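You operate a simulated robot arm through the tools that you are given. There is no shell and no other tool. Be economical: measure what you need, move in short steps, check, and stop when the job is done.

You run a simulated robot arm. Do the job below in one go: nothing can be reset, and whatever is moved stays where it is left.

TASK
Fetch the round orange brush and stand it on the right drainer of the sink bench. Then close the right drawer of the tall cupboard. Then put one of the clear pipes from the top of the test bench on the cup table top. Then put the big weight on the top of the test bench away on the top of the tiled bench. Then press the timer zero button three times. Then press the green result button three times. Then open the spares drawer, put the yellow jar from the inside of the spares drawer on the orange card, then shut the drawer. Then put the purple-capped tube on top of the brown cups carton on the sample table top. The order counts. Set down upright: round orange brush, big weight.

It is judged by the outcome, as a careful person would: the job done as asked, and still so three seconds after it is handed in. It fails if anything else is knocked over, pushed out of place, dropped, spilled or broken.

THE ROBOT
A 7-joint arm with a fingered hand on a trunk, on a base that drives. Base frame: it is fixed to the floor where the robot stands at the start and does not move with it; the origin is under the middle of the robot, x ahead of it, y to its left, z up. Readings come in mm, degrees, newtons and seconds.
With the tool pointing down near the work surface it reaches from about 100 to 360 mm from the robot's upright axis, wherever it stands. Its first joint turns from -69.0 to 172.0 degrees. Places, roughly: big weight [-750, 6500, 1000]; clear pipe (8x8x17 cm) [-200, 6700, 900]; cup table top [-1700, 2700, 800]; cups carton [-4500, 4750, 1000]; green result button [-1300, 6500, 900]; orange card [-2750, 5250, 750]; purple-capped tube (3x3x10 cm) [-1900, 6600, 900]; right drainer of the sink bench [300, -2400, 900]; right drawer of the tall cupboard [100, 2900, 700]; round orange brush (4x4x30 cm) [600, -100, 1100]; spares drawer [-1600, 6600, 200]; timer zero button [-1000, 6500, 900]; top of the tiled bench [-6600, 1100, 900]; yellow jar [-1500, 6500, 250]. Payload 3.4 kg.
The tool frame sits at the grasp point between the pads (the TCP): z along the fingers, y along the line on which they close. The tips reach 25 mm beyond it. Largest opening 88 mm; the body of the gripper starts 29 mm behind the TCP. The gripper is a hand of 4 fingers: y runs from the thumb to the fingers, the wrist lies at [-13, -97, -162] in the tool frame, and closing takes about 1.5 s.
Orientation is that of the tool frame in the base frame, as a unit quaternion [x, y, z, w]. With the fingers straight down and the wrist toward the robot, the tool's x, y and z point along [0, 1, 0], [1, 0, 0] and [0, 0, -1] of the base frame.

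THE INTERFACE
- The arm moves only by the tool move_arm. Its argument "targets" is a list of rows, each a list of 6 numbers: the shift along the base's x, y, z in mm, then the turn, a rotation vector about the base's x, y, z in degrees. In form: [[tx, ty, tz, rx, ry, rz], ...]. A call has 1 to 8 rows; each row is the pose to reach, as a shift and turn from the pose commanded when the call began. "fingers" is the opening in per cent of the stroke, from 0 (shut) to 100 (fully open), set as the call begins (left out, the last holds). Rows are played at 5 a second. More than 50 mm and 8.6 degrees between two rows, or a gripper value outside its range, and nothing of the call is played. Where a pose cannot be reached the arm comes as near as it can. A force on the tool above 40 N (or 10 N above the force at the start of the call, whichever is more), or a blocked arm, ends the call early, and 0.2 s more pass. The fingers move at their own pace (about 108 mm/s each) and stop on an object; they squeeze with about 24 N. The grip force told is the motor's: it shows also when the fingers shut on nothing. Time passes only in rows, and 0.2 s behind the last, so rows that repeat a pose let the fingers close. It gives the time, the measured TCP pose, the force on the tool (base axes), the opening and the grip force at its end, in the units of the frame above (readings bear some noise), with the torque about the TCP (base axes, N m) and any sound that the robot's microphone picked up.
- Cameras (640 x 400 px; columns grow to the right, rows downward): "scene" is now at [136.3, -28.8, 1467.2]; the picture's right is [-0.31, -0.95, 0.00], its down [-0.37, 0.12, -0.92] and it looks along [0.88, -0.29, -0.39] (base axes); focal length 282 px, centre (320, 200). "wrist" rides on the gripper at [64, -83, -98] in the tool frame; the picture's right is [-0.62, 0.37, -0.69], its down [-0.71, -0.63, 0.30] and it looks along [-0.32, 0.68, 0.65] (tool axes); focal length 265 px, centre (320, 200). There is no depth. A picture from a camera that has moved, and an enlarged one, comes with that camera's place and axes in the base frame and with its lens.
- get_image(camera): a new picture of that camera. No time passes.
- slide_trunk(by): slides the trunk up (or, below 0, down) by that many mm; the arm and the scene camera ride with it, the base frame stays. It gives what a move gives, with no picture.
- base_move(legs): drives the robot by 1 to 6 legs, each [ahead, left, turn to the left] in mm, mm and degrees, along the robot's own axes; the way and the turn of a leg run together, so that a leg with both is an arc; at most 1500 mm and 180 degrees a leg. The arm and the cameras ride along, it lands a little off, and it stops where it bumps. It gives what a move gives.
- set_fingers(index, middle, ring, thumb_bend, thumb_turn): sets how far each is bent, from 0 (flat) to 100 (curled in); at 30 the hand is open as for a grip, at 70 the pads meet at the TCP. One left out holds its place. A second passes; each finger stops where it meets its share of the squeeze, and holds until it gets a number again. A gripper value or a shape takes the hand back. It gives what a move gives, with no picture; readings hold the bend of each and the force on the fingers (four entries, about 0 where the hand has none), thumb and palm. thumb_turn goes from beside the hand (0) to across from the fingers (100), as for a grip.
- preshape(shape): the hand has 4 fingers and takes this shape, open, in about a second: jaw (thumb against the fingers, like two jaws); tri (thumb and two fingers); tip (a fingertip pinch); poke (one finger out to press); point (the index stretched); flat (the hand flat); cup (the hand cupped); fist (a fist). The gripper value then closes the fingers along that shape, each until it touches; the sizes above hold for jaw. It gives what a move gives, with no picture.
- aim_head(pan, tilt): turns the head with the scene camera to pan (to the left, within 86 degrees either way) and tilt (down, from -29 to 69), counted from straight ahead of the robot. It gives what a move gives.
- zoom(camera, box): a new picture of the part [left, top, right, bottom] of that camera's present view, enlarged. No time passes.
- close_job(): hands the job in; it is judged then, once.

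Work in short steps. Places have to be worked out from the pictures, the camera data and where the tool is seen: move nearer, look again, correct. Check each grasp and each placing, and mend what went wrong. You have 217 turns and 198 pictures in all, those below and enlarged ones among them. Open the gripper and draw the arm clear of the work before you hand the job in, unless the task says otherwise; then end with one line.

The tools are called after "Emit:" by a JSON object that holds its "api" and its "payload". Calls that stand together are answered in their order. move_arm: Moves the arm, as the interface text tells. Its arguments: {"type":"object","properties":{"targets":{"type":"array"},"fingers":{"type":"number"}},"required":["targets"]} The other tools are called the same way: slide_trunk (by) slides the trunk up or down; preshape (shape) gives the hand a shape; set_fingers (index, middle, ring, thumb_bend, thumb_turn) moves the fingers one by one; base_move (legs) drives the base; aim_head (pan, tilt) turns the head that bears the scene camera; get_image (camera) takes a picture; zoom (camera, box) takes an enlarged picture of a part of a camera's view; close_job () hands the job in.

At the start:

```text
t: 0.0
ee_pos: [474.5, -274.0, 1294.8]
ee_rot: [0.707, 0.707, -0.001, 0.0]
force: [0.5, -0.3, 0.8]
wrist_torque: [0.03, 0.0, -0.03]
grip_width: 87.7
grip_force: 0.0
shape: jaw
bend: [30.0, 30.0, 30.0, 30.0, 98.0]
finger forces: [0.1, 0.0, 0.0, 0.1, 0.0, 0.0]
trunk travel left (down, up): [-750.0, 90.0]
robot x, y, heading: [0.6, -4.5, -0.1]
head pan, tilt: [-18.2, 22.8]
```

scene: 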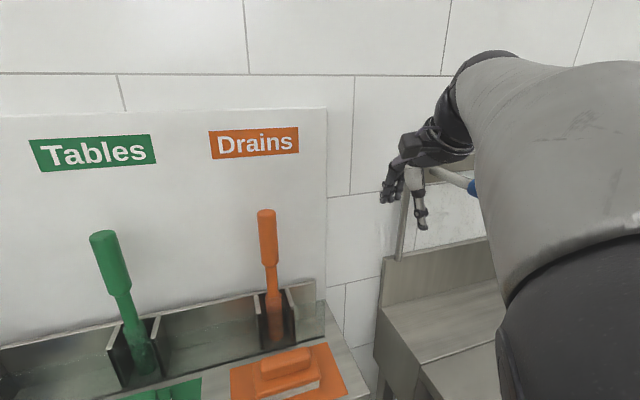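
wrist: 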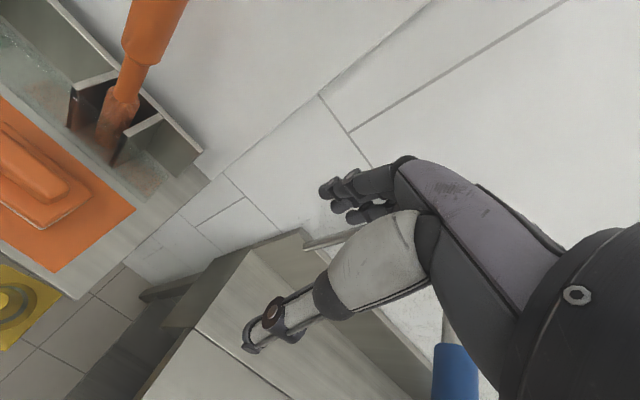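

The brush handle triangulates to about (608, -82), with its top near z 1256. I look around with the head to learn the surroundings before moving.

Emit:
{"api": "aim_head", "payload": {"pan": 0, "tilt": 45}}

Emit:
{"api": "get_image", "payload": {"camera": "scene"}}

Emit:
{"api": "aim_head", "payload": {"pan": -80, "tilt": 25}}

Emit:
{"api": "get_image", "payload": {"camera": "scene"}}

Emit:
{"api": "aim_head", "payload": {"pan": 80, "tilt": 15}}

Emit:
{"api": "get_image", "payload": {"camera": "scene"}}

```text
t: 0.9
ee_pos: [474.7, -273.3, 1295.6]
ee_rot: [0.707, 0.707, -0.001, 0.002]
force: [-0.8, -0.8, 0.0]
wrist_torque: [0.05, -0.04, 0.02]
grip_width: 87.4
grip_force: 0.1
shape: jaw
bend: [30.0, 30.0, 30.0, 30.0, 98.0]
finger forces: [0.0, 0.0, 0.1, 0.0, 0.1, 0.0]
trunk travel left (down, up): [-750.0, 90.0]
robot x, y, heading: [1.1, 2.1, -0.1]
head pan, tilt: [0.0, 45.0]
```

```text
195 pictures are left
camera scene: at [140.3, -4.2, 1463.4], right [-0.04, -1.0, 0.0], down [-0.42, 0.02, -0.91], along [0.9, -0.04, -0.43], focal length 282 px, centre (320, 200)
```

scene: 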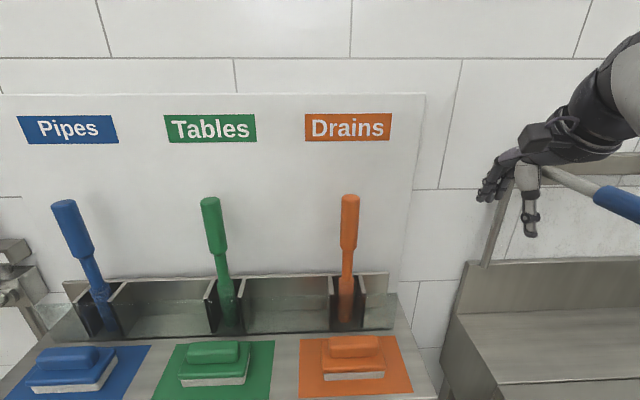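

```text
t: 2.4
ee_pos: [475.4, -275.4, 1296.1]
ee_rot: [0.707, 0.707, -0.001, 0.0]
force: [0.9, 0.6, -0.1]
wrist_torque: [-0.01, 0.0, 0.04]
grip_width: 87.6
grip_force: 0.0
shape: jaw
bend: [30.0, 30.0, 30.0, 30.0, 98.0]
finger forces: [0.0, 0.0, 0.0, 0.0, 0.0, 0.0]
trunk travel left (down, up): [-750.0, 90.0]
robot x, y, heading: [-2.5, -0.1, 0.1]
head pan, tilt: [-80.0, 25.0]
```

```text
194 pictures are left
camera scene: at [64.8, -90.8, 1463.6], right [-0.98, -0.17, 0.0], down [-0.07, 0.42, -0.91], along [0.16, -0.89, -0.42], focal length 282 px, centre (320, 200)
```

scene: 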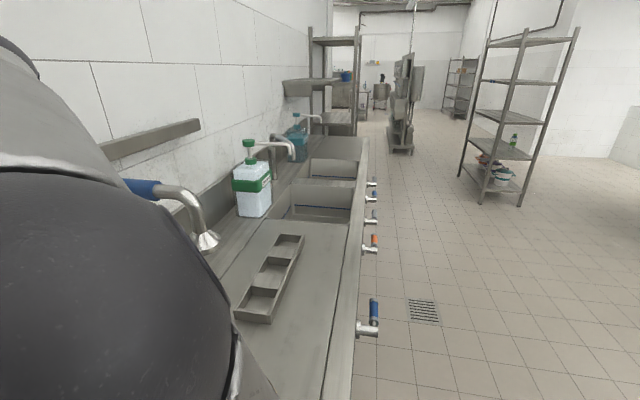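

```text
t: 4.8
ee_pos: [475.4, -274.6, 1295.6]
ee_rot: [0.707, 0.707, 0.0, 0.0]
force: [-0.4, -0.1, -0.3]
wrist_torque: [-0.01, 0.02, 0.02]
grip_width: 87.7
grip_force: 0.1
shape: jaw
bend: [30.0, 30.0, 30.0, 30.0, 98.0]
finger forces: [0.0, 0.0, 0.0, 0.1, 0.1, 0.0]
trunk travel left (down, up): [-750.0, 90.0]
robot x, y, heading: [-2.3, 0.3, 0.1]
head pan, tilt: [80.0, 15.0]
```

```text
193 pictures are left
camera scene: at [64.6, 92.1, 1479.9], right [0.98, -0.17, 0.0], down [-0.05, -0.25, -0.97], along [0.17, 0.95, -0.26], focal length 282 px, centre (320, 200)
```

scene: 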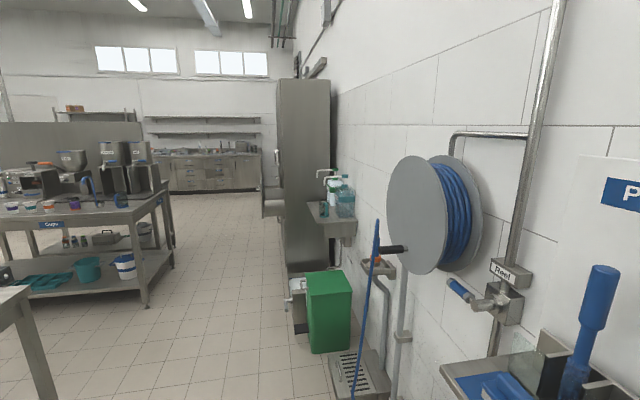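

The board behind the brush sits at around x 680, so I keep this hand orientation. I raise the tool, narrow the opening and move over the brush.

Emit:
{"api": "move_arm", "payload": {"targets": [[0, 0, 40, 0, 0, 0], [25, 40, 40, 0, 0, 0], [50, 80, 40, 0, 0, 0], [75, 115, 40, 0, 0, 0], [95, 150, 40, 0, 0, 0], [110, 185, 40, 0, 0, 0], [110, 193, 40, 0, 0, 0]], "fingers": 75}}

Emit:
{"api": "aim_head", "payload": {"pan": -5, "tilt": 20}}

Emit:
{"api": "get_image", "payload": {"camera": "scene"}}

Emit:
{"api": "get_image", "payload": {"camera": "wrist"}}

```text
t: 6.5
ee_pos: [584.3, -81.3, 1336.3]
ee_rot: [0.708, 0.707, -0.001, -0.001]
force: [-0.5, -0.1, -0.4]
wrist_torque: [0.0, -0.02, 0.04]
grip_width: 66.4
grip_force: 0.1
shape: jaw
bend: [27.0, 35.0, 32.0, 54.0, 99.0]
finger forces: [0.0, 0.1, 0.1, 0.1, 0.0, 0.0]
trunk travel left (down, up): [-750.0, 90.0]
robot x, y, heading: [1.6, -1.7, 0.2]
head pan, tilt: [80.0, 15.0]
```

```text
t: 8.0
ee_pos: [585.6, -82.9, 1335.7]
ee_rot: [0.708, 0.706, 0.0, 0.0]
force: [0.0, -0.7, -0.9]
wrist_torque: [-0.01, -0.02, 0.01]
grip_width: 66.5
grip_force: 0.1
shape: jaw
bend: [27.0, 35.0, 32.0, 54.0, 99.0]
finger forces: [0.0, 0.0, 0.1, 0.0, 0.0, 0.0]
trunk travel left (down, up): [-750.0, 90.0]
robot x, y, heading: [1.3, -1.3, 0.2]
head pan, tilt: [-5.0, 20.0]
```

```text
192 pictures are left
camera scene: at [141.1, -7.9, 1471.8], right [-0.09, -1.0, 0.0], down [-0.34, 0.03, -0.94], along [0.94, -0.08, -0.34], focal length 282 px, centre (320, 200)
```

scene: 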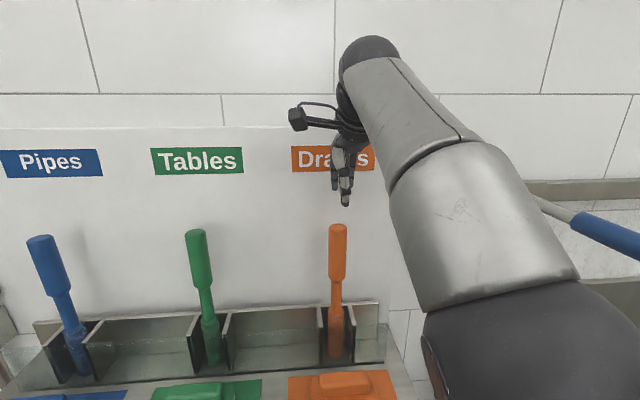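

```text
191 pictures are left
camera wrist: at [502.4, -19.3, 1433.8], right [0.37, -0.62, 0.69], down [-0.63, -0.71, -0.3], along [0.68, -0.32, -0.65], focal length 265 px, centre (320, 200)
```

wrist: 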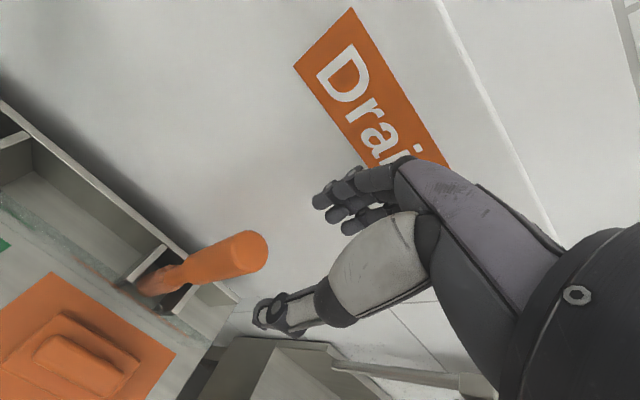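

The two views put the brush top at about (594, -78, 1259). I line up over it and come down to just above it, then check.

Emit:
{"api": "move_arm", "payload": {"targets": [[10, 4, 0, 0, 0, 0], [10, 4, -40, 0, 0, 0]]}}

Emit:
{"api": "get_image", "payload": {"camera": "wrist"}}

Emit:
{"api": "zoom", "payload": {"camera": "scene", "box": [250, 100, 430, 220]}}

```text
t: 8.6
ee_pos: [593.9, -76.9, 1297.9]
ee_rot: [0.707, 0.707, 0.0, 0.001]
force: [-0.3, 0.8, 0.4]
wrist_torque: [0.03, -0.02, 0.01]
grip_width: 66.4
grip_force: 0.0
shape: jaw
bend: [27.0, 35.0, 32.0, 54.0, 99.0]
finger forces: [0.0, 0.0, 0.0, 0.0, 0.1, 0.0]
trunk travel left (down, up): [-750.0, 90.0]
robot x, y, heading: [0.4, -2.1, -0.2]
head pan, tilt: [-5.0, 20.0]
```

```text
190 pictures are left
camera wrist: at [510.6, -14.4, 1394.6], right [0.37, -0.62, 0.69], down [-0.63, -0.71, -0.31], along [0.68, -0.32, -0.65], focal length 265 px, centre (320, 200)
```

wrist: 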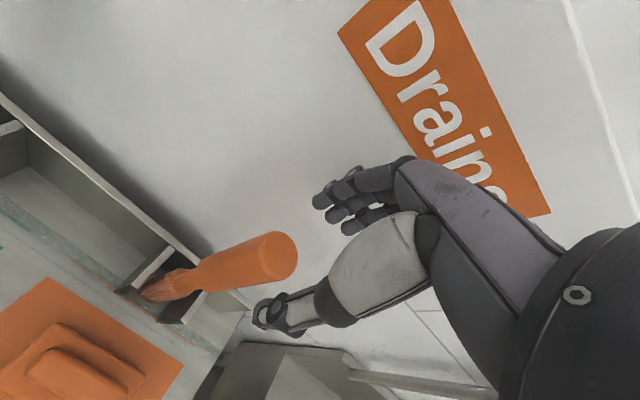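

```text
3.33 times, centred on (340, 160) of scene
camera zoom: at [138.6, -7.4, 1472.1], right [-0.09, -1.0, 0.0], down [-0.34, 0.03, -0.94], along [0.94, -0.08, -0.34], focal length 940 px, centre (253, 333)
```

zoom: 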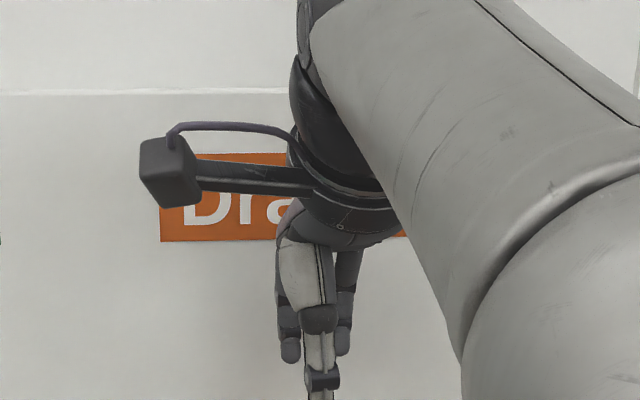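

The brush top lies on the TCP line within about 2 mm. I descend and close.

Emit:
{"api": "move_arm", "payload": {"targets": [[-1, 0, -30, 0, 0, 0], [-2, 1, -60, 0, 0, 0]]}}

Emit:
{"api": "move_arm", "payload": {"targets": [[0, 0, 0, 0, 0, 0], [0, 0, 0, 0, 0, 0], [0, 0, 0, 0, 0, 0], [0, 0, 0, 0, 0, 0], [0, 0, 0, 0, 0, 0], [0, 0, 0, 0, 0, 0], [0, 0, 0, 0, 0, 0], [0, 0, 0, 0, 0, 0]], "fingers": 0}}

Emit:
{"api": "get_image", "payload": {"camera": "wrist"}}

```text
t: 9.2
ee_pos: [594.5, -75.2, 1237.3]
ee_rot: [0.707, 0.707, 0.0, 0.001]
force: [-0.5, -0.6, -0.3]
wrist_torque: [-0.02, -0.02, 0.01]
grip_width: 66.5
grip_force: 0.0
shape: jaw
bend: [27.0, 35.0, 32.0, 54.0, 99.0]
finger forces: [0.0, 0.0, 0.0, 0.0, 0.0, 0.2]
trunk travel left (down, up): [-750.0, 90.0]
robot x, y, heading: [-0.2, -0.8, -0.3]
head pan, tilt: [-5.0, 20.0]
```

```text
t: 11.0
ee_pos: [593.8, -74.8, 1236.6]
ee_rot: [0.707, 0.707, 0.0, 0.0]
force: [-0.4, -1.2, -0.5]
wrist_torque: [0.02, 0.0, -0.01]
grip_width: 25.2
grip_force: 23.6
shape: jaw
bend: [74.0, 53.0, 62.0, 74.0, 100.0]
finger forces: [10.5, 7.5, 2.3, 0.0, 20.6, 0.0]
trunk travel left (down, up): [-750.0, 90.0]
robot x, y, heading: [4.1, -0.7, 0.2]
head pan, tilt: [-5.0, 20.0]
```

```text
188 pictures are left
camera wrist: at [510.6, -12.4, 1334.5], right [0.37, -0.62, 0.69], down [-0.63, -0.71, -0.3], along [0.68, -0.32, -0.65], focal length 265 px, centre (320, 200)
```

wrist: 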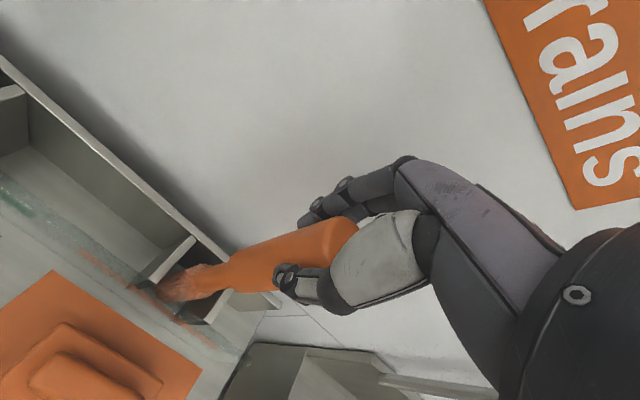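

The handle is gripped on three fingers. I lift it slowly out of the slot.

Emit:
{"api": "move_arm", "payload": {"targets": [[0, 0, 25, 0, 0, 0], [0, 0, 50, 0, 0, 0], [0, 0, 75, 0, 0, 0], [0, 0, 100, 0, 0, 0], [-10, 0, 130, 0, 0, 0], [-20, 0, 150, 0, 0, 0]]}}

Emit:
{"api": "get_image", "payload": {"camera": "scene"}}

Emit:
{"api": "get_image", "payload": {"camera": "wrist"}}

```text
t: 12.4
ee_pos: [561.3, -72.6, 1378.4]
ee_rot: [0.707, 0.707, 0.0, 0.0]
force: [0.9, 0.5, -0.9]
wrist_torque: [0.0, -0.02, 0.02]
grip_width: 24.5
grip_force: 24.0
shape: jaw
bend: [74.0, 53.0, 62.0, 75.0, 100.0]
finger forces: [11.0, 8.0, 2.6, 0.0, 20.7, 0.0]
out of reach, approached as far as the arm can: row 5, 6
trunk travel left (down, up): [-750.0, 90.0]
robot x, y, heading: [-1.3, -1.8, -0.2]
head pan, tilt: [-5.0, 20.0]
```

```text
187 pictures are left
camera scene: at [140.6, -7.4, 1471.8], right [-0.09, -1.0, 0.0], down [-0.34, 0.03, -0.94], along [0.94, -0.08, -0.34], focal length 282 px, centre (320, 200)
```

scene: 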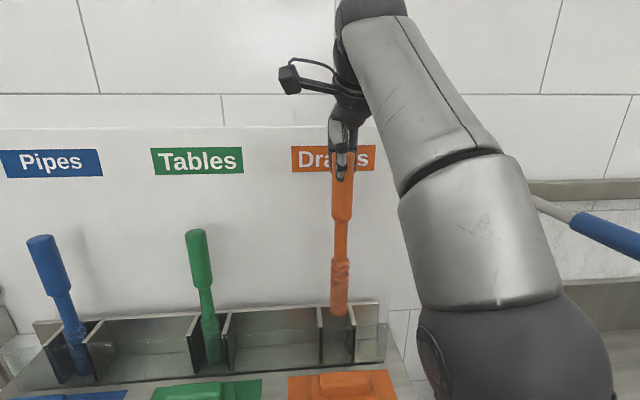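

```text
186 pictures are left
camera wrist: at [477.1, -11.2, 1475.7], right [0.37, -0.62, 0.69], down [-0.63, -0.71, -0.3], along [0.68, -0.33, -0.65], focal length 265 px, centre (320, 200)
```

wrist: 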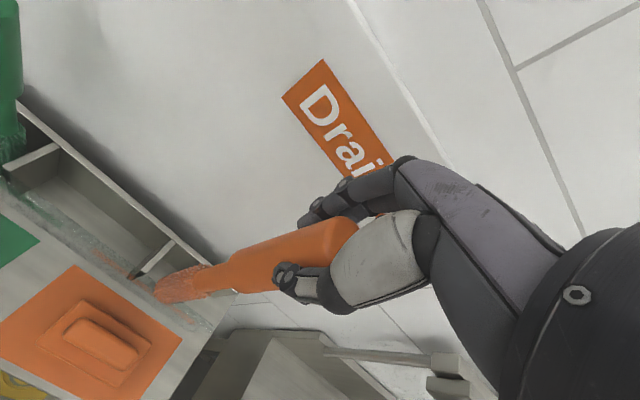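

The brush is clear of the slot, hanging vertical. I raise the trunk, back off and then strafe right along the sink bench.

Emit:
{"api": "slide_trunk", "payload": {"by": 60}}

Emit:
{"api": "base_move", "payload": {"legs": [[-500, 0, 0]]}}

Emit:
{"api": "aim_head", "payload": {"pan": -70, "tilt": 30}}

Emit:
{"api": "get_image", "payload": {"camera": "scene"}}

```text
t: 13.4
ee_pos: [560.7, -73.9, 1438.1]
ee_rot: [0.707, 0.707, 0.001, 0.0]
force: [-0.1, -0.7, -0.7]
wrist_torque: [0.0, -0.04, -0.01]
grip_width: 24.3
grip_force: 24.3
shape: jaw
bend: [74.0, 53.0, 62.0, 75.0, 100.0]
finger forces: [10.9, 8.0, 2.5, 0.0, 20.5, 0.0]
trunk travel left (down, up): [-810.0, 30.0]
robot x, y, heading: [1.6, -3.5, -0.0]
head pan, tilt: [-5.0, 20.0]
```

```text
t: 16.4
ee_pos: [58.3, -71.0, 1436.5]
ee_rot: [0.703, 0.711, 0.0, 0.0]
force: [-0.2, 0.0, -0.6]
wrist_torque: [0.03, 0.03, 0.0]
grip_width: 24.8
grip_force: 24.6
shape: jaw
bend: [74.0, 53.0, 62.0, 75.0, 100.0]
finger forces: [11.0, 8.0, 2.6, 0.1, 20.6, 0.0]
trunk travel left (down, up): [-810.0, 30.0]
robot x, y, heading: [-505.9, -2.3, 0.6]
head pan, tilt: [-5.0, 20.0]
```

```text
t: 17.8
ee_pos: [59.6, -69.4, 1436.9]
ee_rot: [0.703, 0.711, 0.0, -0.001]
force: [0.0, -0.9, -0.9]
wrist_torque: [0.04, -0.01, -0.01]
grip_width: 25.0
grip_force: 23.8
shape: jaw
bend: [74.0, 53.0, 62.0, 75.0, 100.0]
finger forces: [11.0, 8.1, 2.6, 0.1, 20.5, 0.1]
trunk travel left (down, up): [-810.0, 30.0]
robot x, y, heading: [-505.5, -4.1, 0.5]
head pan, tilt: [-70.0, 30.0]
```

```text
185 pictures are left
camera scene: at [-422.5, -86.9, 1515.7], right [-0.94, -0.35, 0.0], down [-0.18, 0.47, -0.87], along [0.31, -0.81, -0.5], focal length 282 px, centre (320, 200)
```

scene: 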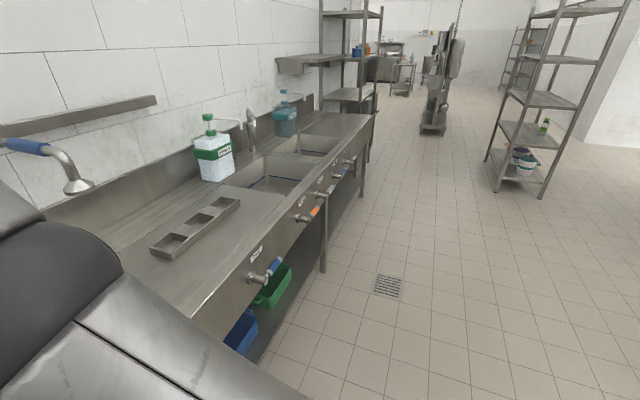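

The way along the bench is clear. I strafe to the right drainer.

Emit:
{"api": "base_move", "payload": {"legs": [[0, -1180, 0], [0, -1150, 0]]}}

Emit:
{"api": "aim_head", "payload": {"pan": 0, "tilt": 35}}

Emit:
{"api": "get_image", "payload": {"camera": "scene"}}

Emit:
{"api": "get_image", "payload": {"camera": "wrist"}}

```text
t: 29.1
ee_pos: [95.8, -2374.7, 1436.8]
ee_rot: [0.696, 0.718, 0.0, 0.001]
force: [-0.5, -0.1, 0.1]
wrist_torque: [-0.02, 0.0, -0.01]
grip_width: 25.0
grip_force: 23.7
shape: jaw
bend: [74.0, 53.0, 62.0, 75.0, 100.0]
finger forces: [10.9, 8.0, 2.5, 0.0, 20.7, 0.1]
trunk travel left (down, up): [-810.0, 30.0]
robot x, y, heading: [-460.2, -2319.5, 1.7]
head pan, tilt: [-70.0, 30.0]
```

```text
t: 30.6
ee_pos: [96.0, -2374.3, 1438.1]
ee_rot: [0.696, 0.719, 0.0, 0.0]
force: [-0.5, -0.5, -1.1]
wrist_torque: [0.01, 0.03, -0.02]
grip_width: 24.8
grip_force: 24.2
shape: jaw
bend: [74.0, 53.0, 62.0, 75.0, 100.0]
finger forces: [11.0, 8.1, 2.5, 0.0, 20.6, 0.0]
trunk travel left (down, up): [-810.0, 30.0]
robot x, y, heading: [-469.5, -2316.6, 1.8]
head pan, tilt: [0.0, 35.0]
```

```text
184 pictures are left
camera scene: at [-330.8, -2313.5, 1507.9], right [0.03, -1.0, 0.0], down [-0.57, -0.02, -0.82], along [0.82, 0.02, -0.57], focal length 282 px, centre (320, 200)
```

scene: 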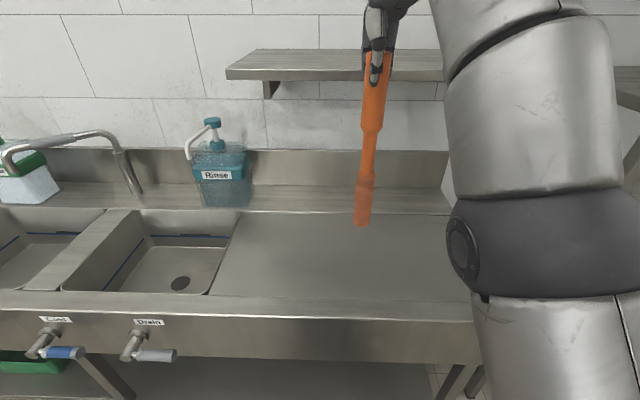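

```text
183 pictures are left
camera wrist: at [10.7, -2314.8, 1535.4], right [0.39, -0.61, 0.69], down [-0.61, -0.73, -0.3], along [0.69, -0.3, -0.65], focal length 265 px, centre (320, 200)
```

wrist: 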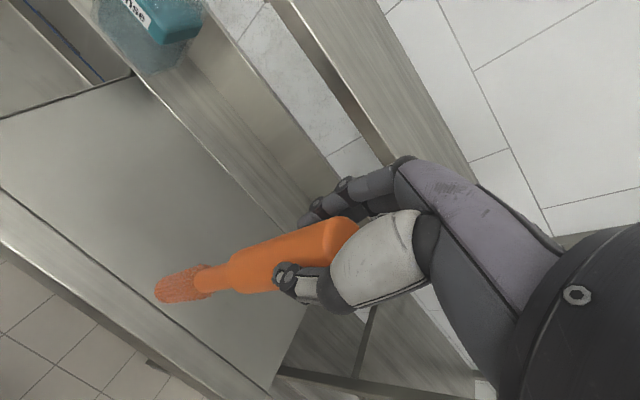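

The drainer spans roughly x 110–460, y -2030 to -2790. I want the brush at about (275, -2385), so I lower and extend the arm, then drive ahead a little.

Emit:
{"api": "move_arm", "payload": {"targets": [[0, 0, -45, 0, 0, 0], [0, 0, -90, 0, 0, 0], [15, 0, -130, 0, 0, 0], [40, 0, -150, 0, 0, 0], [65, 0, -150, 0, 0, 0]]}}

Emit:
{"api": "base_move", "payload": {"legs": [[110, 0, 0]]}}

Emit:
{"api": "get_image", "payload": {"camera": "scene"}}

```text
t: 31.8
ee_pos: [160.5, -2375.6, 1287.4]
ee_rot: [0.696, 0.718, 0.0, -0.001]
force: [0.7, -0.7, -1.8]
wrist_torque: [-0.01, 0.01, 0.0]
grip_width: 24.3
grip_force: 23.9
shape: jaw
bend: [74.0, 53.0, 62.0, 75.0, 100.0]
finger forces: [11.3, 8.2, 3.0, 0.0, 20.4, 0.0]
trunk travel left (down, up): [-810.0, 30.0]
robot x, y, heading: [-470.8, -2318.8, 1.7]
head pan, tilt: [0.0, 35.0]
```

```text
t: 33.0
ee_pos: [270.4, -2372.1, 1289.5]
ee_rot: [0.697, 0.717, -0.001, 0.0]
force: [-0.6, -0.4, -2.3]
wrist_torque: [0.01, -0.01, -0.05]
grip_width: 24.7
grip_force: 24.1
shape: jaw
bend: [74.0, 53.0, 62.0, 75.0, 100.0]
finger forces: [11.4, 8.2, 3.0, 0.1, 20.5, 0.1]
trunk travel left (down, up): [-810.0, 30.0]
robot x, y, heading: [-355.7, -2315.3, 1.5]
head pan, tilt: [0.0, 35.0]
```

```text
182 pictures are left
camera scene: at [-220.7, -2310.1, 1507.9], right [0.03, -1.0, 0.0], down [-0.57, -0.02, -0.82], along [0.82, 0.02, -0.57], focal length 282 px, centre (320, 200)
```

scene: 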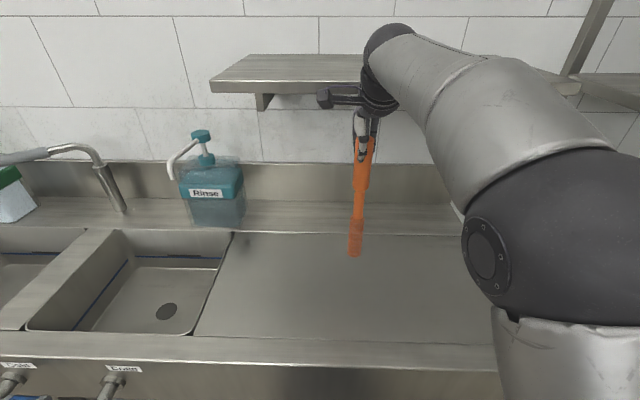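

The brush bottom is near z 1000 above the drainer. I lower it, with small steps toward contact.

Emit:
{"api": "move_arm", "payload": {"targets": [[0, 0, -30, 0, 0, 0], [0, 0, -60, 0, 0, 0], [0, 0, -75, 0, 0, 0], [0, 0, -85, 0, 0, 0], [0, 0, -85, 0, 0, 0]]}}

Emit:
{"api": "get_image", "payload": {"camera": "wrist"}}

Emit:
{"api": "get_image", "payload": {"camera": "scene"}}

```text
t: 34.1
ee_pos: [270.3, -2372.0, 1204.8]
ee_rot: [0.696, 0.718, 0.0, 0.0]
force: [-0.4, -0.7, -1.6]
wrist_torque: [-0.01, -0.01, 0.01]
grip_width: 24.3
grip_force: 24.2
shape: jaw
bend: [74.0, 53.0, 62.0, 75.0, 100.0]
finger forces: [11.5, 8.3, 3.1, 0.0, 20.4, 0.1]
trunk travel left (down, up): [-810.0, 30.0]
robot x, y, heading: [-355.4, -2314.9, 1.9]
head pan, tilt: [0.0, 35.0]
```

```text
181 pictures are left
camera wrist: at [185.4, -2312.3, 1302.4], right [0.39, -0.61, 0.69], down [-0.61, -0.73, -0.3], along [0.69, -0.3, -0.65], focal length 265 px, centre (320, 200)
```

wrist: 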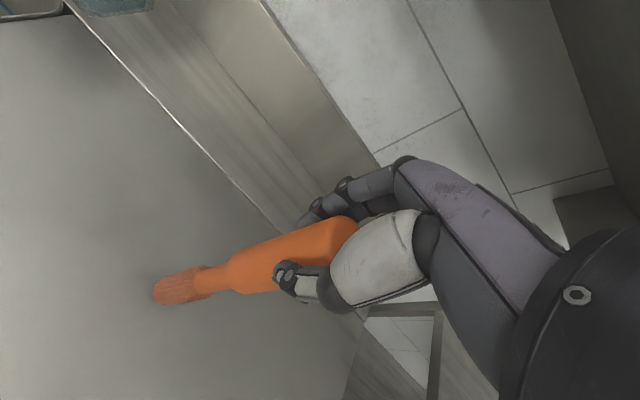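

```text
180 pictures are left
camera scene: at [-220.2, -2310.1, 1507.9], right [0.03, -1.0, 0.0], down [-0.57, -0.02, -0.82], along [0.82, 0.02, -0.57], focal length 282 px, centre (320, 200)
```

scene: 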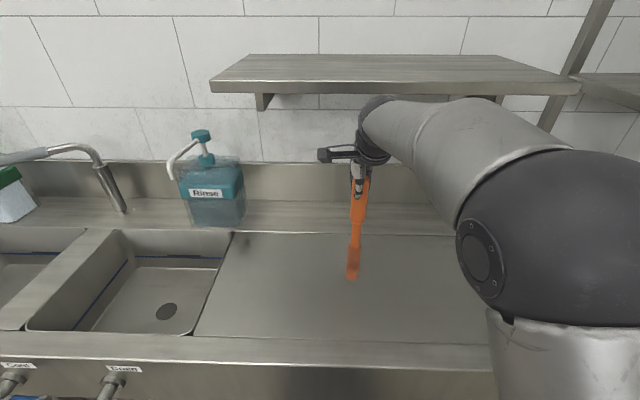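

The brush is vertical, with its bottom near z 912. I lower in small steps and watch the force.

Emit:
{"api": "move_arm", "payload": {"targets": [[0, 0, -5, 0, 0, 0], [0, 0, -8, 0, 0, 0], [0, 0, -11, 0, 0, 0], [0, 0, -13, 0, 0, 0], [0, 0, -15, 0, 0, 0], [0, 0, -17, 0, 0, 0]]}}

```text
t: 35.5
ee_pos: [270.9, -2371.3, 1187.6]
ee_rot: [0.696, 0.718, 0.0, -0.001]
force: [0.1, -0.2, -1.3]
wrist_torque: [0.01, 0.0, 0.0]
grip_width: 24.2
grip_force: 23.9
shape: jaw
bend: [74.0, 53.0, 62.0, 75.0, 100.0]
finger forces: [11.3, 8.3, 3.2, 0.0, 20.4, 0.0]
trunk travel left (down, up): [-810.0, 30.0]
robot x, y, heading: [-359.4, -2314.6, 1.9]
head pan, tilt: [0.0, 35.0]
```

No contact yet, so I continue down in small steps.

Emit:
{"api": "move_arm", "payload": {"targets": [[0, 0, -3, 0, 0, 0], [0, 0, -5, 0, 0, 0], [0, 0, -7, 0, 0, 0], [0, 0, -9, 0, 0, 0], [0, 0, -9, 0, 0, 0]]}}

Emit:
{"api": "zoom", "payload": {"camera": "scene", "box": [300, 220, 420, 310]}}

```text
t: 36.8
ee_pos: [270.6, -2371.0, 1178.2]
ee_rot: [0.696, 0.718, 0.0, 0.001]
force: [0.0, 0.5, -1.1]
wrist_torque: [-0.01, -0.01, -0.02]
grip_width: 24.5
grip_force: 24.8
shape: jaw
bend: [74.0, 53.0, 62.0, 75.0, 100.0]
finger forces: [11.3, 8.3, 3.3, 0.0, 20.3, 0.0]
trunk travel left (down, up): [-810.0, 30.0]
robot x, y, heading: [-356.2, -2316.9, 1.6]
head pan, tilt: [0.0, 35.0]
```

```text
4.44 times, centred on (360, 265) of scene
camera zoom: at [-220.3, -2310.1, 1507.9], right [0.03, -1.0, 0.0], down [-0.57, -0.02, -0.82], along [0.82, 0.02, -0.57], focal length 1253 px, centre (142, -89)
```

zoom: 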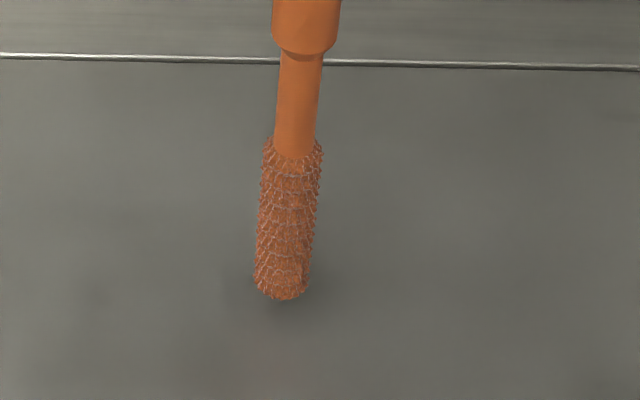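

It is very close, by the contact shadow. I go further down until I feel contact.

Emit:
{"api": "move_arm", "payload": {"targets": [[0, 0, -2, 0, 0, 0], [0, 0, -4, 0, 0, 0], [0, 0, -6, 0, 0, 0], [0, 0, -8, 0, 0, 0], [0, 0, -8, 0, 0, 0]]}}

Emit:
{"api": "zoom", "payload": {"camera": "scene", "box": [300, 220, 420, 310]}}

```text
t: 38.0
ee_pos: [270.9, -2371.6, 1169.2]
ee_rot: [0.696, 0.718, 0.0, -0.001]
force: [0.8, 0.5, -2.0]
wrist_torque: [0.02, 0.02, -0.01]
grip_width: 24.5
grip_force: 23.9
shape: jaw
bend: [74.0, 53.0, 62.0, 75.0, 100.0]
finger forces: [11.4, 8.4, 3.2, 0.0, 20.3, 0.1]
trunk travel left (down, up): [-810.0, 30.0]
robot x, y, heading: [-356.5, -2317.3, 1.6]
head pan, tilt: [0.0, 35.0]
```

```text
4.44 times, centred on (360, 265) of scene
camera zoom: at [-220.3, -2310.2, 1507.9], right [0.03, -1.0, 0.0], down [-0.57, -0.02, -0.82], along [0.82, 0.02, -0.57], focal length 1253 px, centre (142, -89)
```

zoom: 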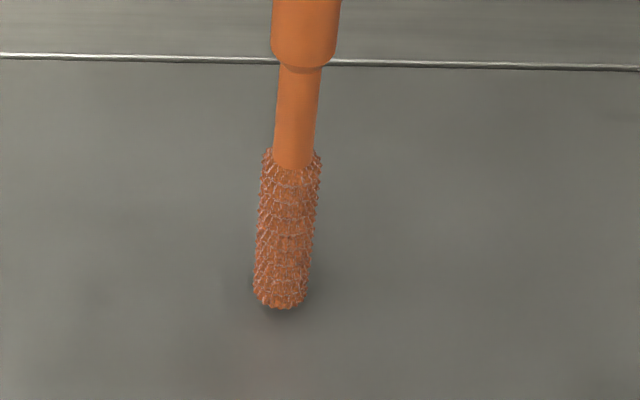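

Still free, so I continue down.

Emit:
{"api": "move_arm", "payload": {"targets": [[0, 0, -2, 0, 0, 0], [0, 0, -4, 0, 0, 0], [0, 0, -6, 0, 0, 0], [0, 0, -8, 0, 0, 0], [0, 0, -10, 0, 0, 0], [0, 0, -10, 0, 0, 0]]}}

Emit:
{"api": "zoom", "payload": {"camera": "scene", "box": [300, 220, 420, 310]}}

```text
t: 39.4
ee_pos: [268.6, -2373.9, 1161.0]
ee_rot: [0.696, 0.718, 0.001, 0.002]
force: [0.1, -0.2, 7.5]
wrist_torque: [-0.02, 0.03, 0.01]
grip_width: 25.1
grip_force: 24.2
shape: jaw
bend: [74.0, 53.0, 62.0, 75.0, 100.0]
finger forces: [12.0, 8.8, 3.6, 0.0, 21.2, 0.1]
trunk travel left (down, up): [-810.0, 30.0]
robot x, y, heading: [-358.4, -2315.1, 1.6]
head pan, tilt: [0.0, 35.0]
```

```text
4.44 times, centred on (360, 265) of scene
camera zoom: at [-221.7, -2310.0, 1508.1], right [0.03, -1.0, 0.0], down [-0.57, -0.02, -0.82], along [0.82, 0.02, -0.57], focal length 1253 px, centre (142, -89)
```

zoom: 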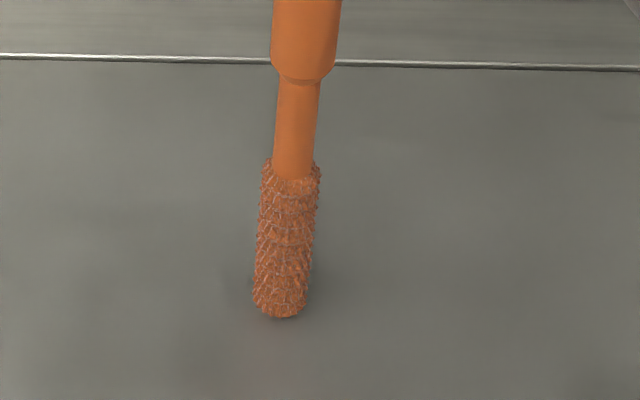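

It is in contact at 7.5 N. I ease up 1 mm and open the hand.

Emit:
{"api": "move_arm", "payload": {"targets": [[0, 0, 1, 0, 0, 0], [0, 0, 1, 0, 0, 0]]}}

Emit:
{"api": "move_arm", "payload": {"targets": [[0, 0, 0, 0, 0, 0], [0, 0, 0, 0, 0, 0], [0, 0, 0, 0, 0, 0], [0, 0, 0, 0, 0, 0], [0, 0, 0, 0, 0, 0], [0, 0, 0, 0, 0, 0]], "fingers": 75}}

Emit:
{"api": "get_image", "payload": {"camera": "scene"}}

Emit:
{"api": "get_image", "payload": {"camera": "wrist"}}

```text
t: 40.0
ee_pos: [268.5, -2373.4, 1162.8]
ee_rot: [0.696, 0.718, 0.001, 0.001]
force: [0.9, -0.6, 5.3]
wrist_torque: [-0.01, -0.06, 0.04]
grip_width: 25.0
grip_force: 24.1
shape: jaw
bend: [74.0, 53.0, 62.0, 75.0, 100.0]
finger forces: [12.1, 8.8, 3.4, 0.0, 21.3, 0.0]
trunk travel left (down, up): [-810.0, 30.0]
robot x, y, heading: [-359.4, -2313.6, 1.5]
head pan, tilt: [0.0, 35.0]
```

```text
t: 41.4
ee_pos: [270.9, -2372.2, 1161.2]
ee_rot: [0.697, 0.718, 0.0, 0.001]
force: [0.4, 0.2, 0.1]
wrist_torque: [-0.02, 0.01, 0.0]
grip_width: 65.7
grip_force: 0.1
shape: jaw
bend: [27.0, 36.0, 33.0, 54.0, 99.0]
finger forces: [0.1, 0.1, 0.0, 0.0, 0.0, 0.0]
trunk travel left (down, up): [-810.0, 30.0]
robot x, y, heading: [-356.4, -2316.0, 1.6]
head pan, tilt: [0.0, 35.0]
```

```text
176 pictures are left
camera scene: at [-220.5, -2310.1, 1507.9], right [0.03, -1.0, 0.0], down [-0.57, -0.02, -0.82], along [0.82, 0.02, -0.57], focal length 282 px, centre (320, 200)
```

scene: 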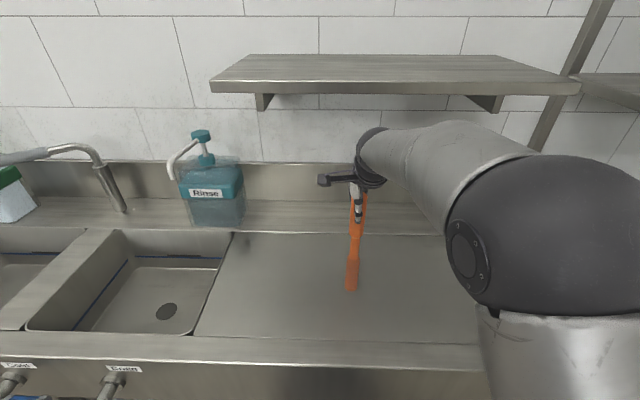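

```text
175 pictures are left
camera wrist: at [184.3, -2312.5, 1258.7], right [0.39, -0.61, 0.69], down [-0.61, -0.73, -0.3], along [0.69, -0.3, -0.65], focal length 265 px, centre (320, 200)
```

wrist: 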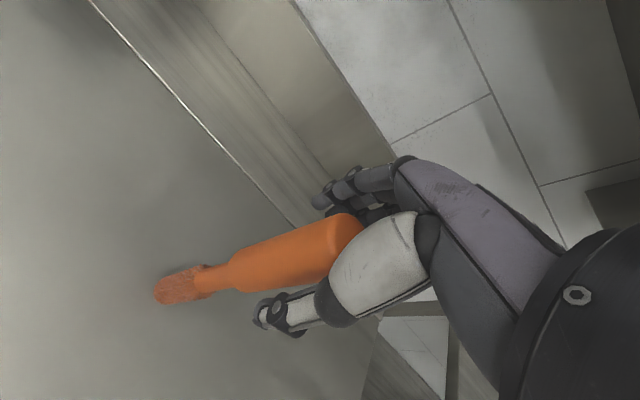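

The brush stands free between the open fingers. I lift the hand straight up off it.

Emit:
{"api": "move_arm", "payload": {"targets": [[0, 0, 15, 0, 0, 0], [0, 0, 35, 0, 0, 0], [0, 0, 70, 0, 0, 0], [0, 0, 110, 0, 0, 0], [0, 0, 150, 0, 0, 0]]}}

Emit:
{"api": "get_image", "payload": {"camera": "scene"}}

```text
t: 42.5
ee_pos: [269.0, -2370.6, 1311.5]
ee_rot: [0.696, 0.718, 0.0, 0.0]
force: [0.8, 0.7, -0.3]
wrist_torque: [0.0, 0.0, 0.0]
grip_width: 65.7
grip_force: 0.1
shape: jaw
bend: [27.0, 36.0, 33.0, 54.0, 99.0]
finger forces: [0.1, 0.1, 0.1, 0.0, 0.0, 0.0]
trunk travel left (down, up): [-810.0, 30.0]
robot x, y, heading: [-352.7, -2313.1, 1.5]
head pan, tilt: [0.0, 35.0]
```

```text
174 pictures are left
camera scene: at [-220.6, -2310.1, 1507.9], right [0.03, -1.0, 0.0], down [-0.57, -0.02, -0.82], along [0.82, 0.02, -0.57], focal length 282 px, centre (320, 200)
```

scene: 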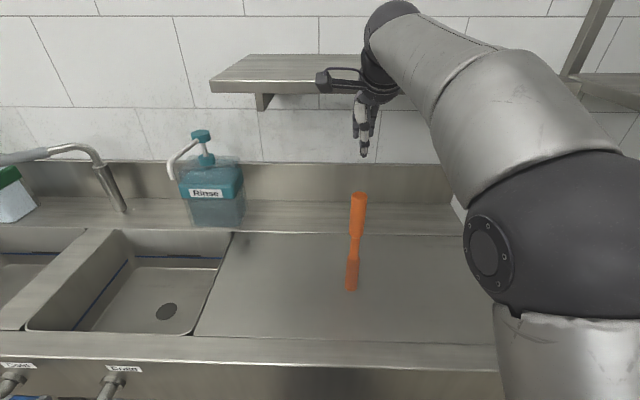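

The brush stands upright on the right drainer. I back away, tuck the arm and drive to the tall cupboard.

Emit:
{"api": "base_move", "payload": {"legs": [[-220, 0, -1.5]]}}

Emit:
{"api": "move_arm", "payload": {"targets": [[-40, -20, 0, 0, 0, 0], [-80, -40, 0, 0, 0, 0], [-120, -60, 0, 0, 0, 0], [-160, -80, 0, 0, 0, 0], [-190, -110, 0, 0, 0, 0]], "fingers": 100}}

Emit:
{"api": "base_move", "payload": {"legs": [[0, 1400, 0], [0, 1400, 0], [0, 1000, 0]]}}

Emit:
{"api": "aim_head", "payload": {"pan": 60, "tilt": 25}}

Emit:
{"api": "get_image", "payload": {"camera": "scene"}}

```text
t: 44.2
ee_pos: [46.6, -2393.5, 1310.8]
ee_rot: [0.706, 0.708, 0.0, 0.0]
force: [0.0, 0.4, 0.0]
wrist_torque: [-0.01, -0.03, 0.03]
grip_width: 65.4
grip_force: 0.1
shape: jaw
bend: [27.0, 36.0, 33.0, 54.0, 99.0]
finger forces: [0.0, 0.0, 0.0, 0.0, 0.1, 0.0]
trunk travel left (down, up): [-810.0, 30.0]
robot x, y, heading: [-575.8, -2315.5, 0.2]
head pan, tilt: [0.0, 35.0]
```

```text
t: 45.4
ee_pos: [-142.6, -2503.2, 1312.2]
ee_rot: [0.707, 0.707, -0.001, 0.0]
force: [2.2, 0.1, 0.2]
wrist_torque: [0.03, 0.04, 0.03]
grip_width: 87.6
grip_force: 0.0
shape: jaw
bend: [30.0, 30.0, 30.0, 30.0, 97.0]
finger forces: [0.1, 0.0, 0.1, 0.0, 0.1, 0.0]
out of reach, approached as far as the arm can: row 3
trunk travel left (down, up): [-810.0, 30.0]
robot x, y, heading: [-577.0, -2317.4, 0.1]
head pan, tilt: [0.0, 35.0]
```

```text
t: 63.9
ee_pos: [-83.2, 1318.0, 1312.6]
ee_rot: [0.708, 0.706, 0.0, 0.0]
force: [-0.2, -0.5, -0.7]
wrist_torque: [0.0, -0.02, 0.01]
grip_width: 87.9
grip_force: 0.0
shape: jaw
bend: [30.0, 30.0, 30.0, 30.0, 97.0]
finger forces: [0.0, 0.0, 0.0, 0.0, 0.1, 0.0]
trunk travel left (down, up): [-810.0, 30.0]
robot x, y, heading: [-512.2, 1505.6, -0.1]
head pan, tilt: [0.0, 35.0]
```

```text
t: 65.2
ee_pos: [-83.4, 1318.4, 1313.4]
ee_rot: [0.708, 0.706, 0.0, 0.001]
force: [-0.1, 0.4, 0.7]
wrist_torque: [0.03, 0.01, -0.01]
grip_width: 88.0
grip_force: 0.2
shape: jaw
bend: [30.0, 30.0, 30.0, 30.0, 97.0]
finger forces: [0.0, 0.0, 0.0, 0.0, 0.0, 0.0]
trunk travel left (down, up): [-810.0, 30.0]
robot x, y, heading: [-517.4, 1500.5, -0.4]
head pan, tilt: [60.0, 25.0]
```

```text
173 pictures are left
camera scene: at [-421.7, 1585.3, 1523.7], right [0.86, -0.5, 0.0], down [-0.21, -0.37, -0.91], along [0.46, 0.78, -0.42], focal length 282 px, centre (320, 200)
```

scene: 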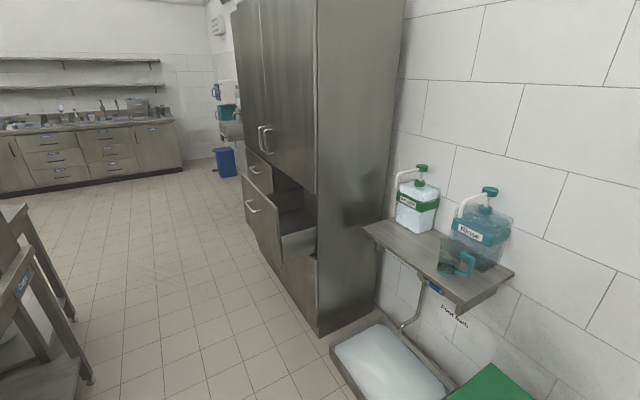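

The right drawer's face is at x≈5, y≈2690–3100, z≈615–830, with the cupboard front at x≈219. I make a fist, drive in front of it and lower the trunk.

Emit:
{"api": "preshape", "payload": {"shape": "fist"}}

Emit:
{"api": "base_move", "payload": {"legs": [[-90, 1000, 0], [0, 560, 0]]}}

Emit:
{"api": "slide_trunk", "payload": {"by": -610}}

Emit:
{"api": "aim_head", "payload": {"pan": -15, "tilt": 35}}

Emit:
{"api": "get_image", "payload": {"camera": "scene"}}

Emit:
{"api": "get_image", "payload": {"camera": "wrist"}}

```text
t: 66.1
ee_pos: [-82.9, 1319.3, 1313.5]
ee_rot: [0.708, 0.707, 0.0, 0.0]
force: [0.0, -0.9, -0.5]
wrist_torque: [-0.01, -0.03, 0.0]
grip_width: 0.1
grip_force: 0.0
shape: fist
bend: [100.0, 100.0, 100.0, 86.0, 85.0]
finger forces: [0.1, 0.1, 0.0, 0.0, 0.0, 0.0]
trunk travel left (down, up): [-810.0, 30.0]
robot x, y, heading: [-513.1, 1504.3, -0.0]
head pan, tilt: [60.0, 25.0]
```

```text
t: 74.2
ee_pos: [-171.4, 2906.5, 1311.9]
ee_rot: [0.707, 0.708, 0.0, 0.0]
force: [-0.5, -0.2, -1.2]
wrist_torque: [-0.02, 0.01, 0.0]
grip_width: 0.0
grip_force: 0.1
shape: fist
bend: [100.0, 100.0, 100.0, 86.0, 85.0]
finger forces: [0.1, 0.0, 0.0, 0.0, 0.1, 0.0]
trunk travel left (down, up): [-810.0, 30.0]
robot x, y, heading: [-602.8, 3090.2, -0.0]
head pan, tilt: [60.0, 25.0]
```

```text
refused: -610 is not a number from -400 to 400
```

```text
t: 75.7
ee_pos: [-173.6, 2906.7, 1313.5]
ee_rot: [0.706, 0.708, 0.0, 0.0]
force: [-0.3, 1.1, 0.6]
wrist_torque: [0.01, 0.0, 0.03]
grip_width: 0.0
grip_force: 0.1
shape: fist
bend: [100.0, 100.0, 100.0, 86.0, 85.0]
finger forces: [0.1, 0.0, 0.0, 0.0, 0.0, 0.0]
trunk travel left (down, up): [-810.0, 30.0]
robot x, y, heading: [-606.0, 3089.3, -0.0]
head pan, tilt: [-15.0, 35.0]
```

```text
172 pictures are left
camera scene: at [-473.0, 3068.8, 1507.9], right [-0.26, -0.97, 0.0], down [-0.55, 0.15, -0.82], along [0.79, -0.21, -0.57], focal length 282 px, centre (320, 200)
```

scene: 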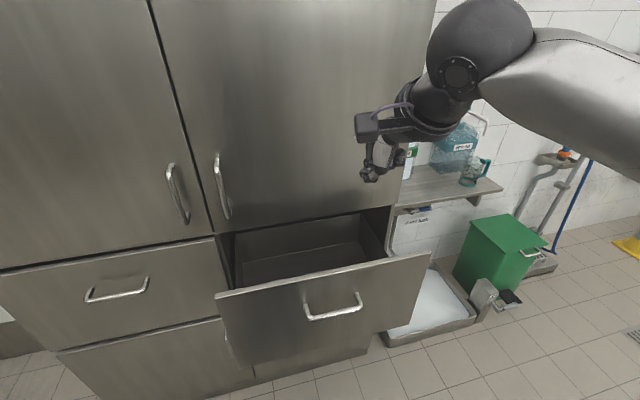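

```text
171 pictures are left
camera wrist: at [-256.2, 2968.5, 1410.8], right [0.37, -0.62, 0.69], down [-0.63, -0.72, -0.3], along [0.68, -0.32, -0.65], focal length 265 px, centre (320, 200)
```

wrist: 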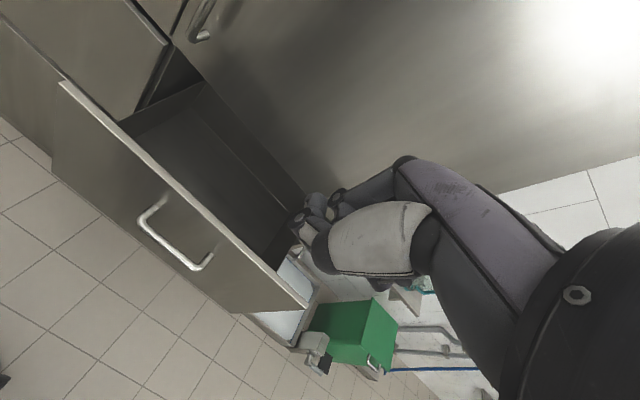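

The drawer face is seen open in front of the fist, with its handle facing me. I lower the trunk in stages, staying clear, and look again.

Emit:
{"api": "slide_trunk", "payload": {"by": -400}}

Emit:
{"api": "get_image", "payload": {"camera": "scene"}}

Emit:
{"api": "get_image", "payload": {"camera": "wrist"}}

```text
t: 79.5
ee_pos: [-173.0, 2906.2, 913.0]
ee_rot: [0.706, 0.708, 0.0, -0.001]
force: [0.0, 0.0, -0.7]
wrist_torque: [0.02, 0.0, -0.01]
grip_width: 0.1
grip_force: 0.0
shape: fist
bend: [100.0, 100.0, 100.0, 86.0, 85.0]
finger forces: [0.0, 0.0, 0.0, 0.0, 0.0, 0.0]
trunk travel left (down, up): [-410.0, 430.0]
robot x, y, heading: [-606.1, 3091.7, 0.3]
head pan, tilt: [-15.0, 35.0]
```

```text
170 pictures are left
camera scene: at [-473.1, 3068.8, 1107.9], right [-0.26, -0.97, 0.0], down [-0.55, 0.15, -0.82], along [0.79, -0.21, -0.57], focal length 282 px, centre (320, 200)
```

scene: 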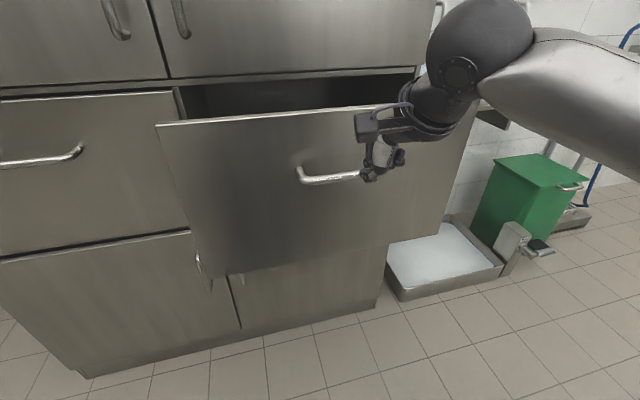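

```text
169 pictures are left
camera wrist: at [-256.2, 2968.6, 1010.9], right [0.37, -0.62, 0.69], down [-0.63, -0.72, -0.3], along [0.68, -0.32, -0.65], focal length 265 px, centre (320, 200)
```

wrist: 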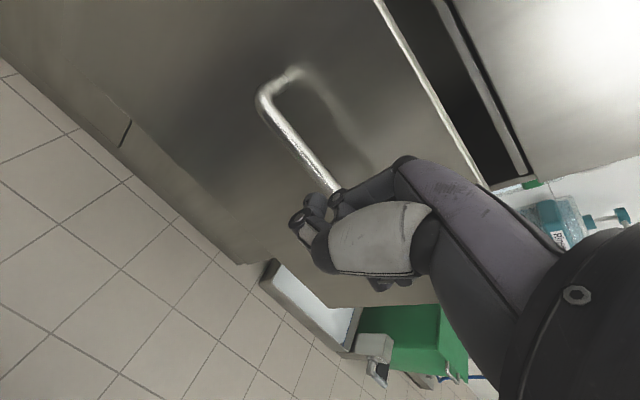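

Triangulated: the face is at x≈-28, z 632–963, with the handle at z≈875, x≈-60. I lower the fist to z≈720, below the handle, drive slightly nearer and push with the arm.

Emit:
{"api": "slide_trunk", "payload": {"by": -190}}

Emit:
{"api": "base_move", "payload": {"legs": [[40, 15, 0]]}}

Emit:
{"api": "move_arm", "payload": {"targets": [[20, 0, 0, 0, 0, 0], [40, 0, 0, 0, 0, 0], [60, 0, 0, 0, 0, 0], [80, 0, 0, 0, 0, 0], [100, 0, 0, 0, 0, 0], [120, 0, 0, 0, 0, 0], [140, 0, 0, 0, 0, 0], [160, 0, 0, 0, 0, 0]]}}

Emit:
{"api": "get_image", "payload": {"camera": "scene"}}

```text
t: 81.6
ee_pos: [-172.1, 2905.5, 723.2]
ee_rot: [0.707, 0.708, -0.001, -0.001]
force: [0.5, 0.1, -0.4]
wrist_torque: [-0.04, -0.04, 0.02]
grip_width: 0.0
grip_force: 0.1
shape: fist
bend: [100.0, 100.0, 100.0, 86.0, 85.0]
finger forces: [0.0, 0.1, 0.0, 0.1, 0.1, 0.1]
trunk travel left (down, up): [-220.0, 620.0]
robot x, y, heading: [-603.8, 3089.9, -0.0]
head pan, tilt: [-15.0, 35.0]
```

```text
t: 82.5
ee_pos: [-134.6, 2922.1, 723.2]
ee_rot: [0.707, 0.707, 0.0, 0.0]
force: [-0.6, -0.4, -0.1]
wrist_torque: [0.03, 0.02, 0.03]
grip_width: 0.1
grip_force: 0.1
shape: fist
bend: [100.0, 100.0, 100.0, 86.0, 85.0]
finger forces: [0.0, 0.0, 0.0, 0.1, 0.0, 0.0]
trunk travel left (down, up): [-220.0, 620.0]
robot x, y, heading: [-569.5, 3103.8, 0.3]
head pan, tilt: [-15.0, 35.0]
```

```text
t: 84.3
ee_pos: [26.3, 2920.3, 721.9]
ee_rot: [0.706, 0.708, -0.001, -0.001]
force: [0.3, 0.7, 0.5]
wrist_torque: [-0.01, 0.0, 0.03]
grip_width: 0.1
grip_force: 0.1
shape: fist
bend: [100.0, 100.0, 100.0, 86.0, 85.0]
finger forces: [0.0, 0.0, 0.1, 0.0, 0.0, 0.0]
trunk travel left (down, up): [-220.0, 620.0]
robot x, y, heading: [-564.2, 3104.6, 0.3]
head pan, tilt: [-15.0, 35.0]
```

```text
168 pictures are left
camera scene: at [-434.0, 3083.8, 917.9], right [-0.26, -0.97, 0.0], down [-0.55, 0.15, -0.82], along [0.79, -0.21, -0.57], focal length 282 px, centre (320, 200)
```

scene: 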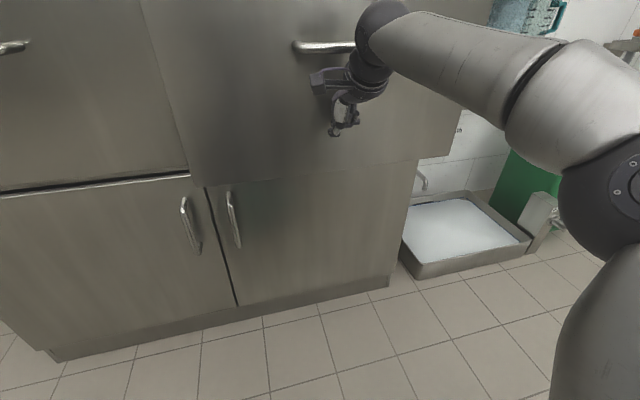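

The force is near zero at TCP x=26. I look up to see whether the drawer has moved.

Emit:
{"api": "aim_head", "payload": {"pan": -10, "tilt": 8}}

Emit:
{"api": "get_image", "payload": {"camera": "scene"}}

```text
t: 85.2
ee_pos: [26.3, 2920.4, 722.0]
ee_rot: [0.707, 0.708, 0.0, 0.001]
force: [0.2, -0.5, -0.3]
wrist_torque: [-0.03, 0.0, 0.03]
grip_width: 0.1
grip_force: 0.0
shape: fist
bend: [100.0, 100.0, 100.0, 86.0, 85.0]
finger forces: [0.0, 0.1, 0.0, 0.0, 0.0, 0.0]
trunk travel left (down, up): [-220.0, 620.0]
robot x, y, heading: [-568.5, 3104.9, -0.0]
head pan, tilt: [-10.0, 8.0]
```

```text
167 pictures are left
camera scene: at [-428.0, 3090.6, 961.2], right [-0.17, -0.99, 0.0], down [-0.14, 0.02, -0.99], along [0.98, -0.17, -0.14], focal length 282 px, centre (320, 200)
```

scene: 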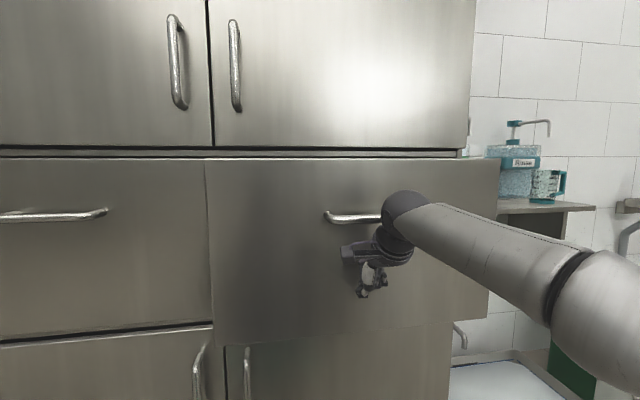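

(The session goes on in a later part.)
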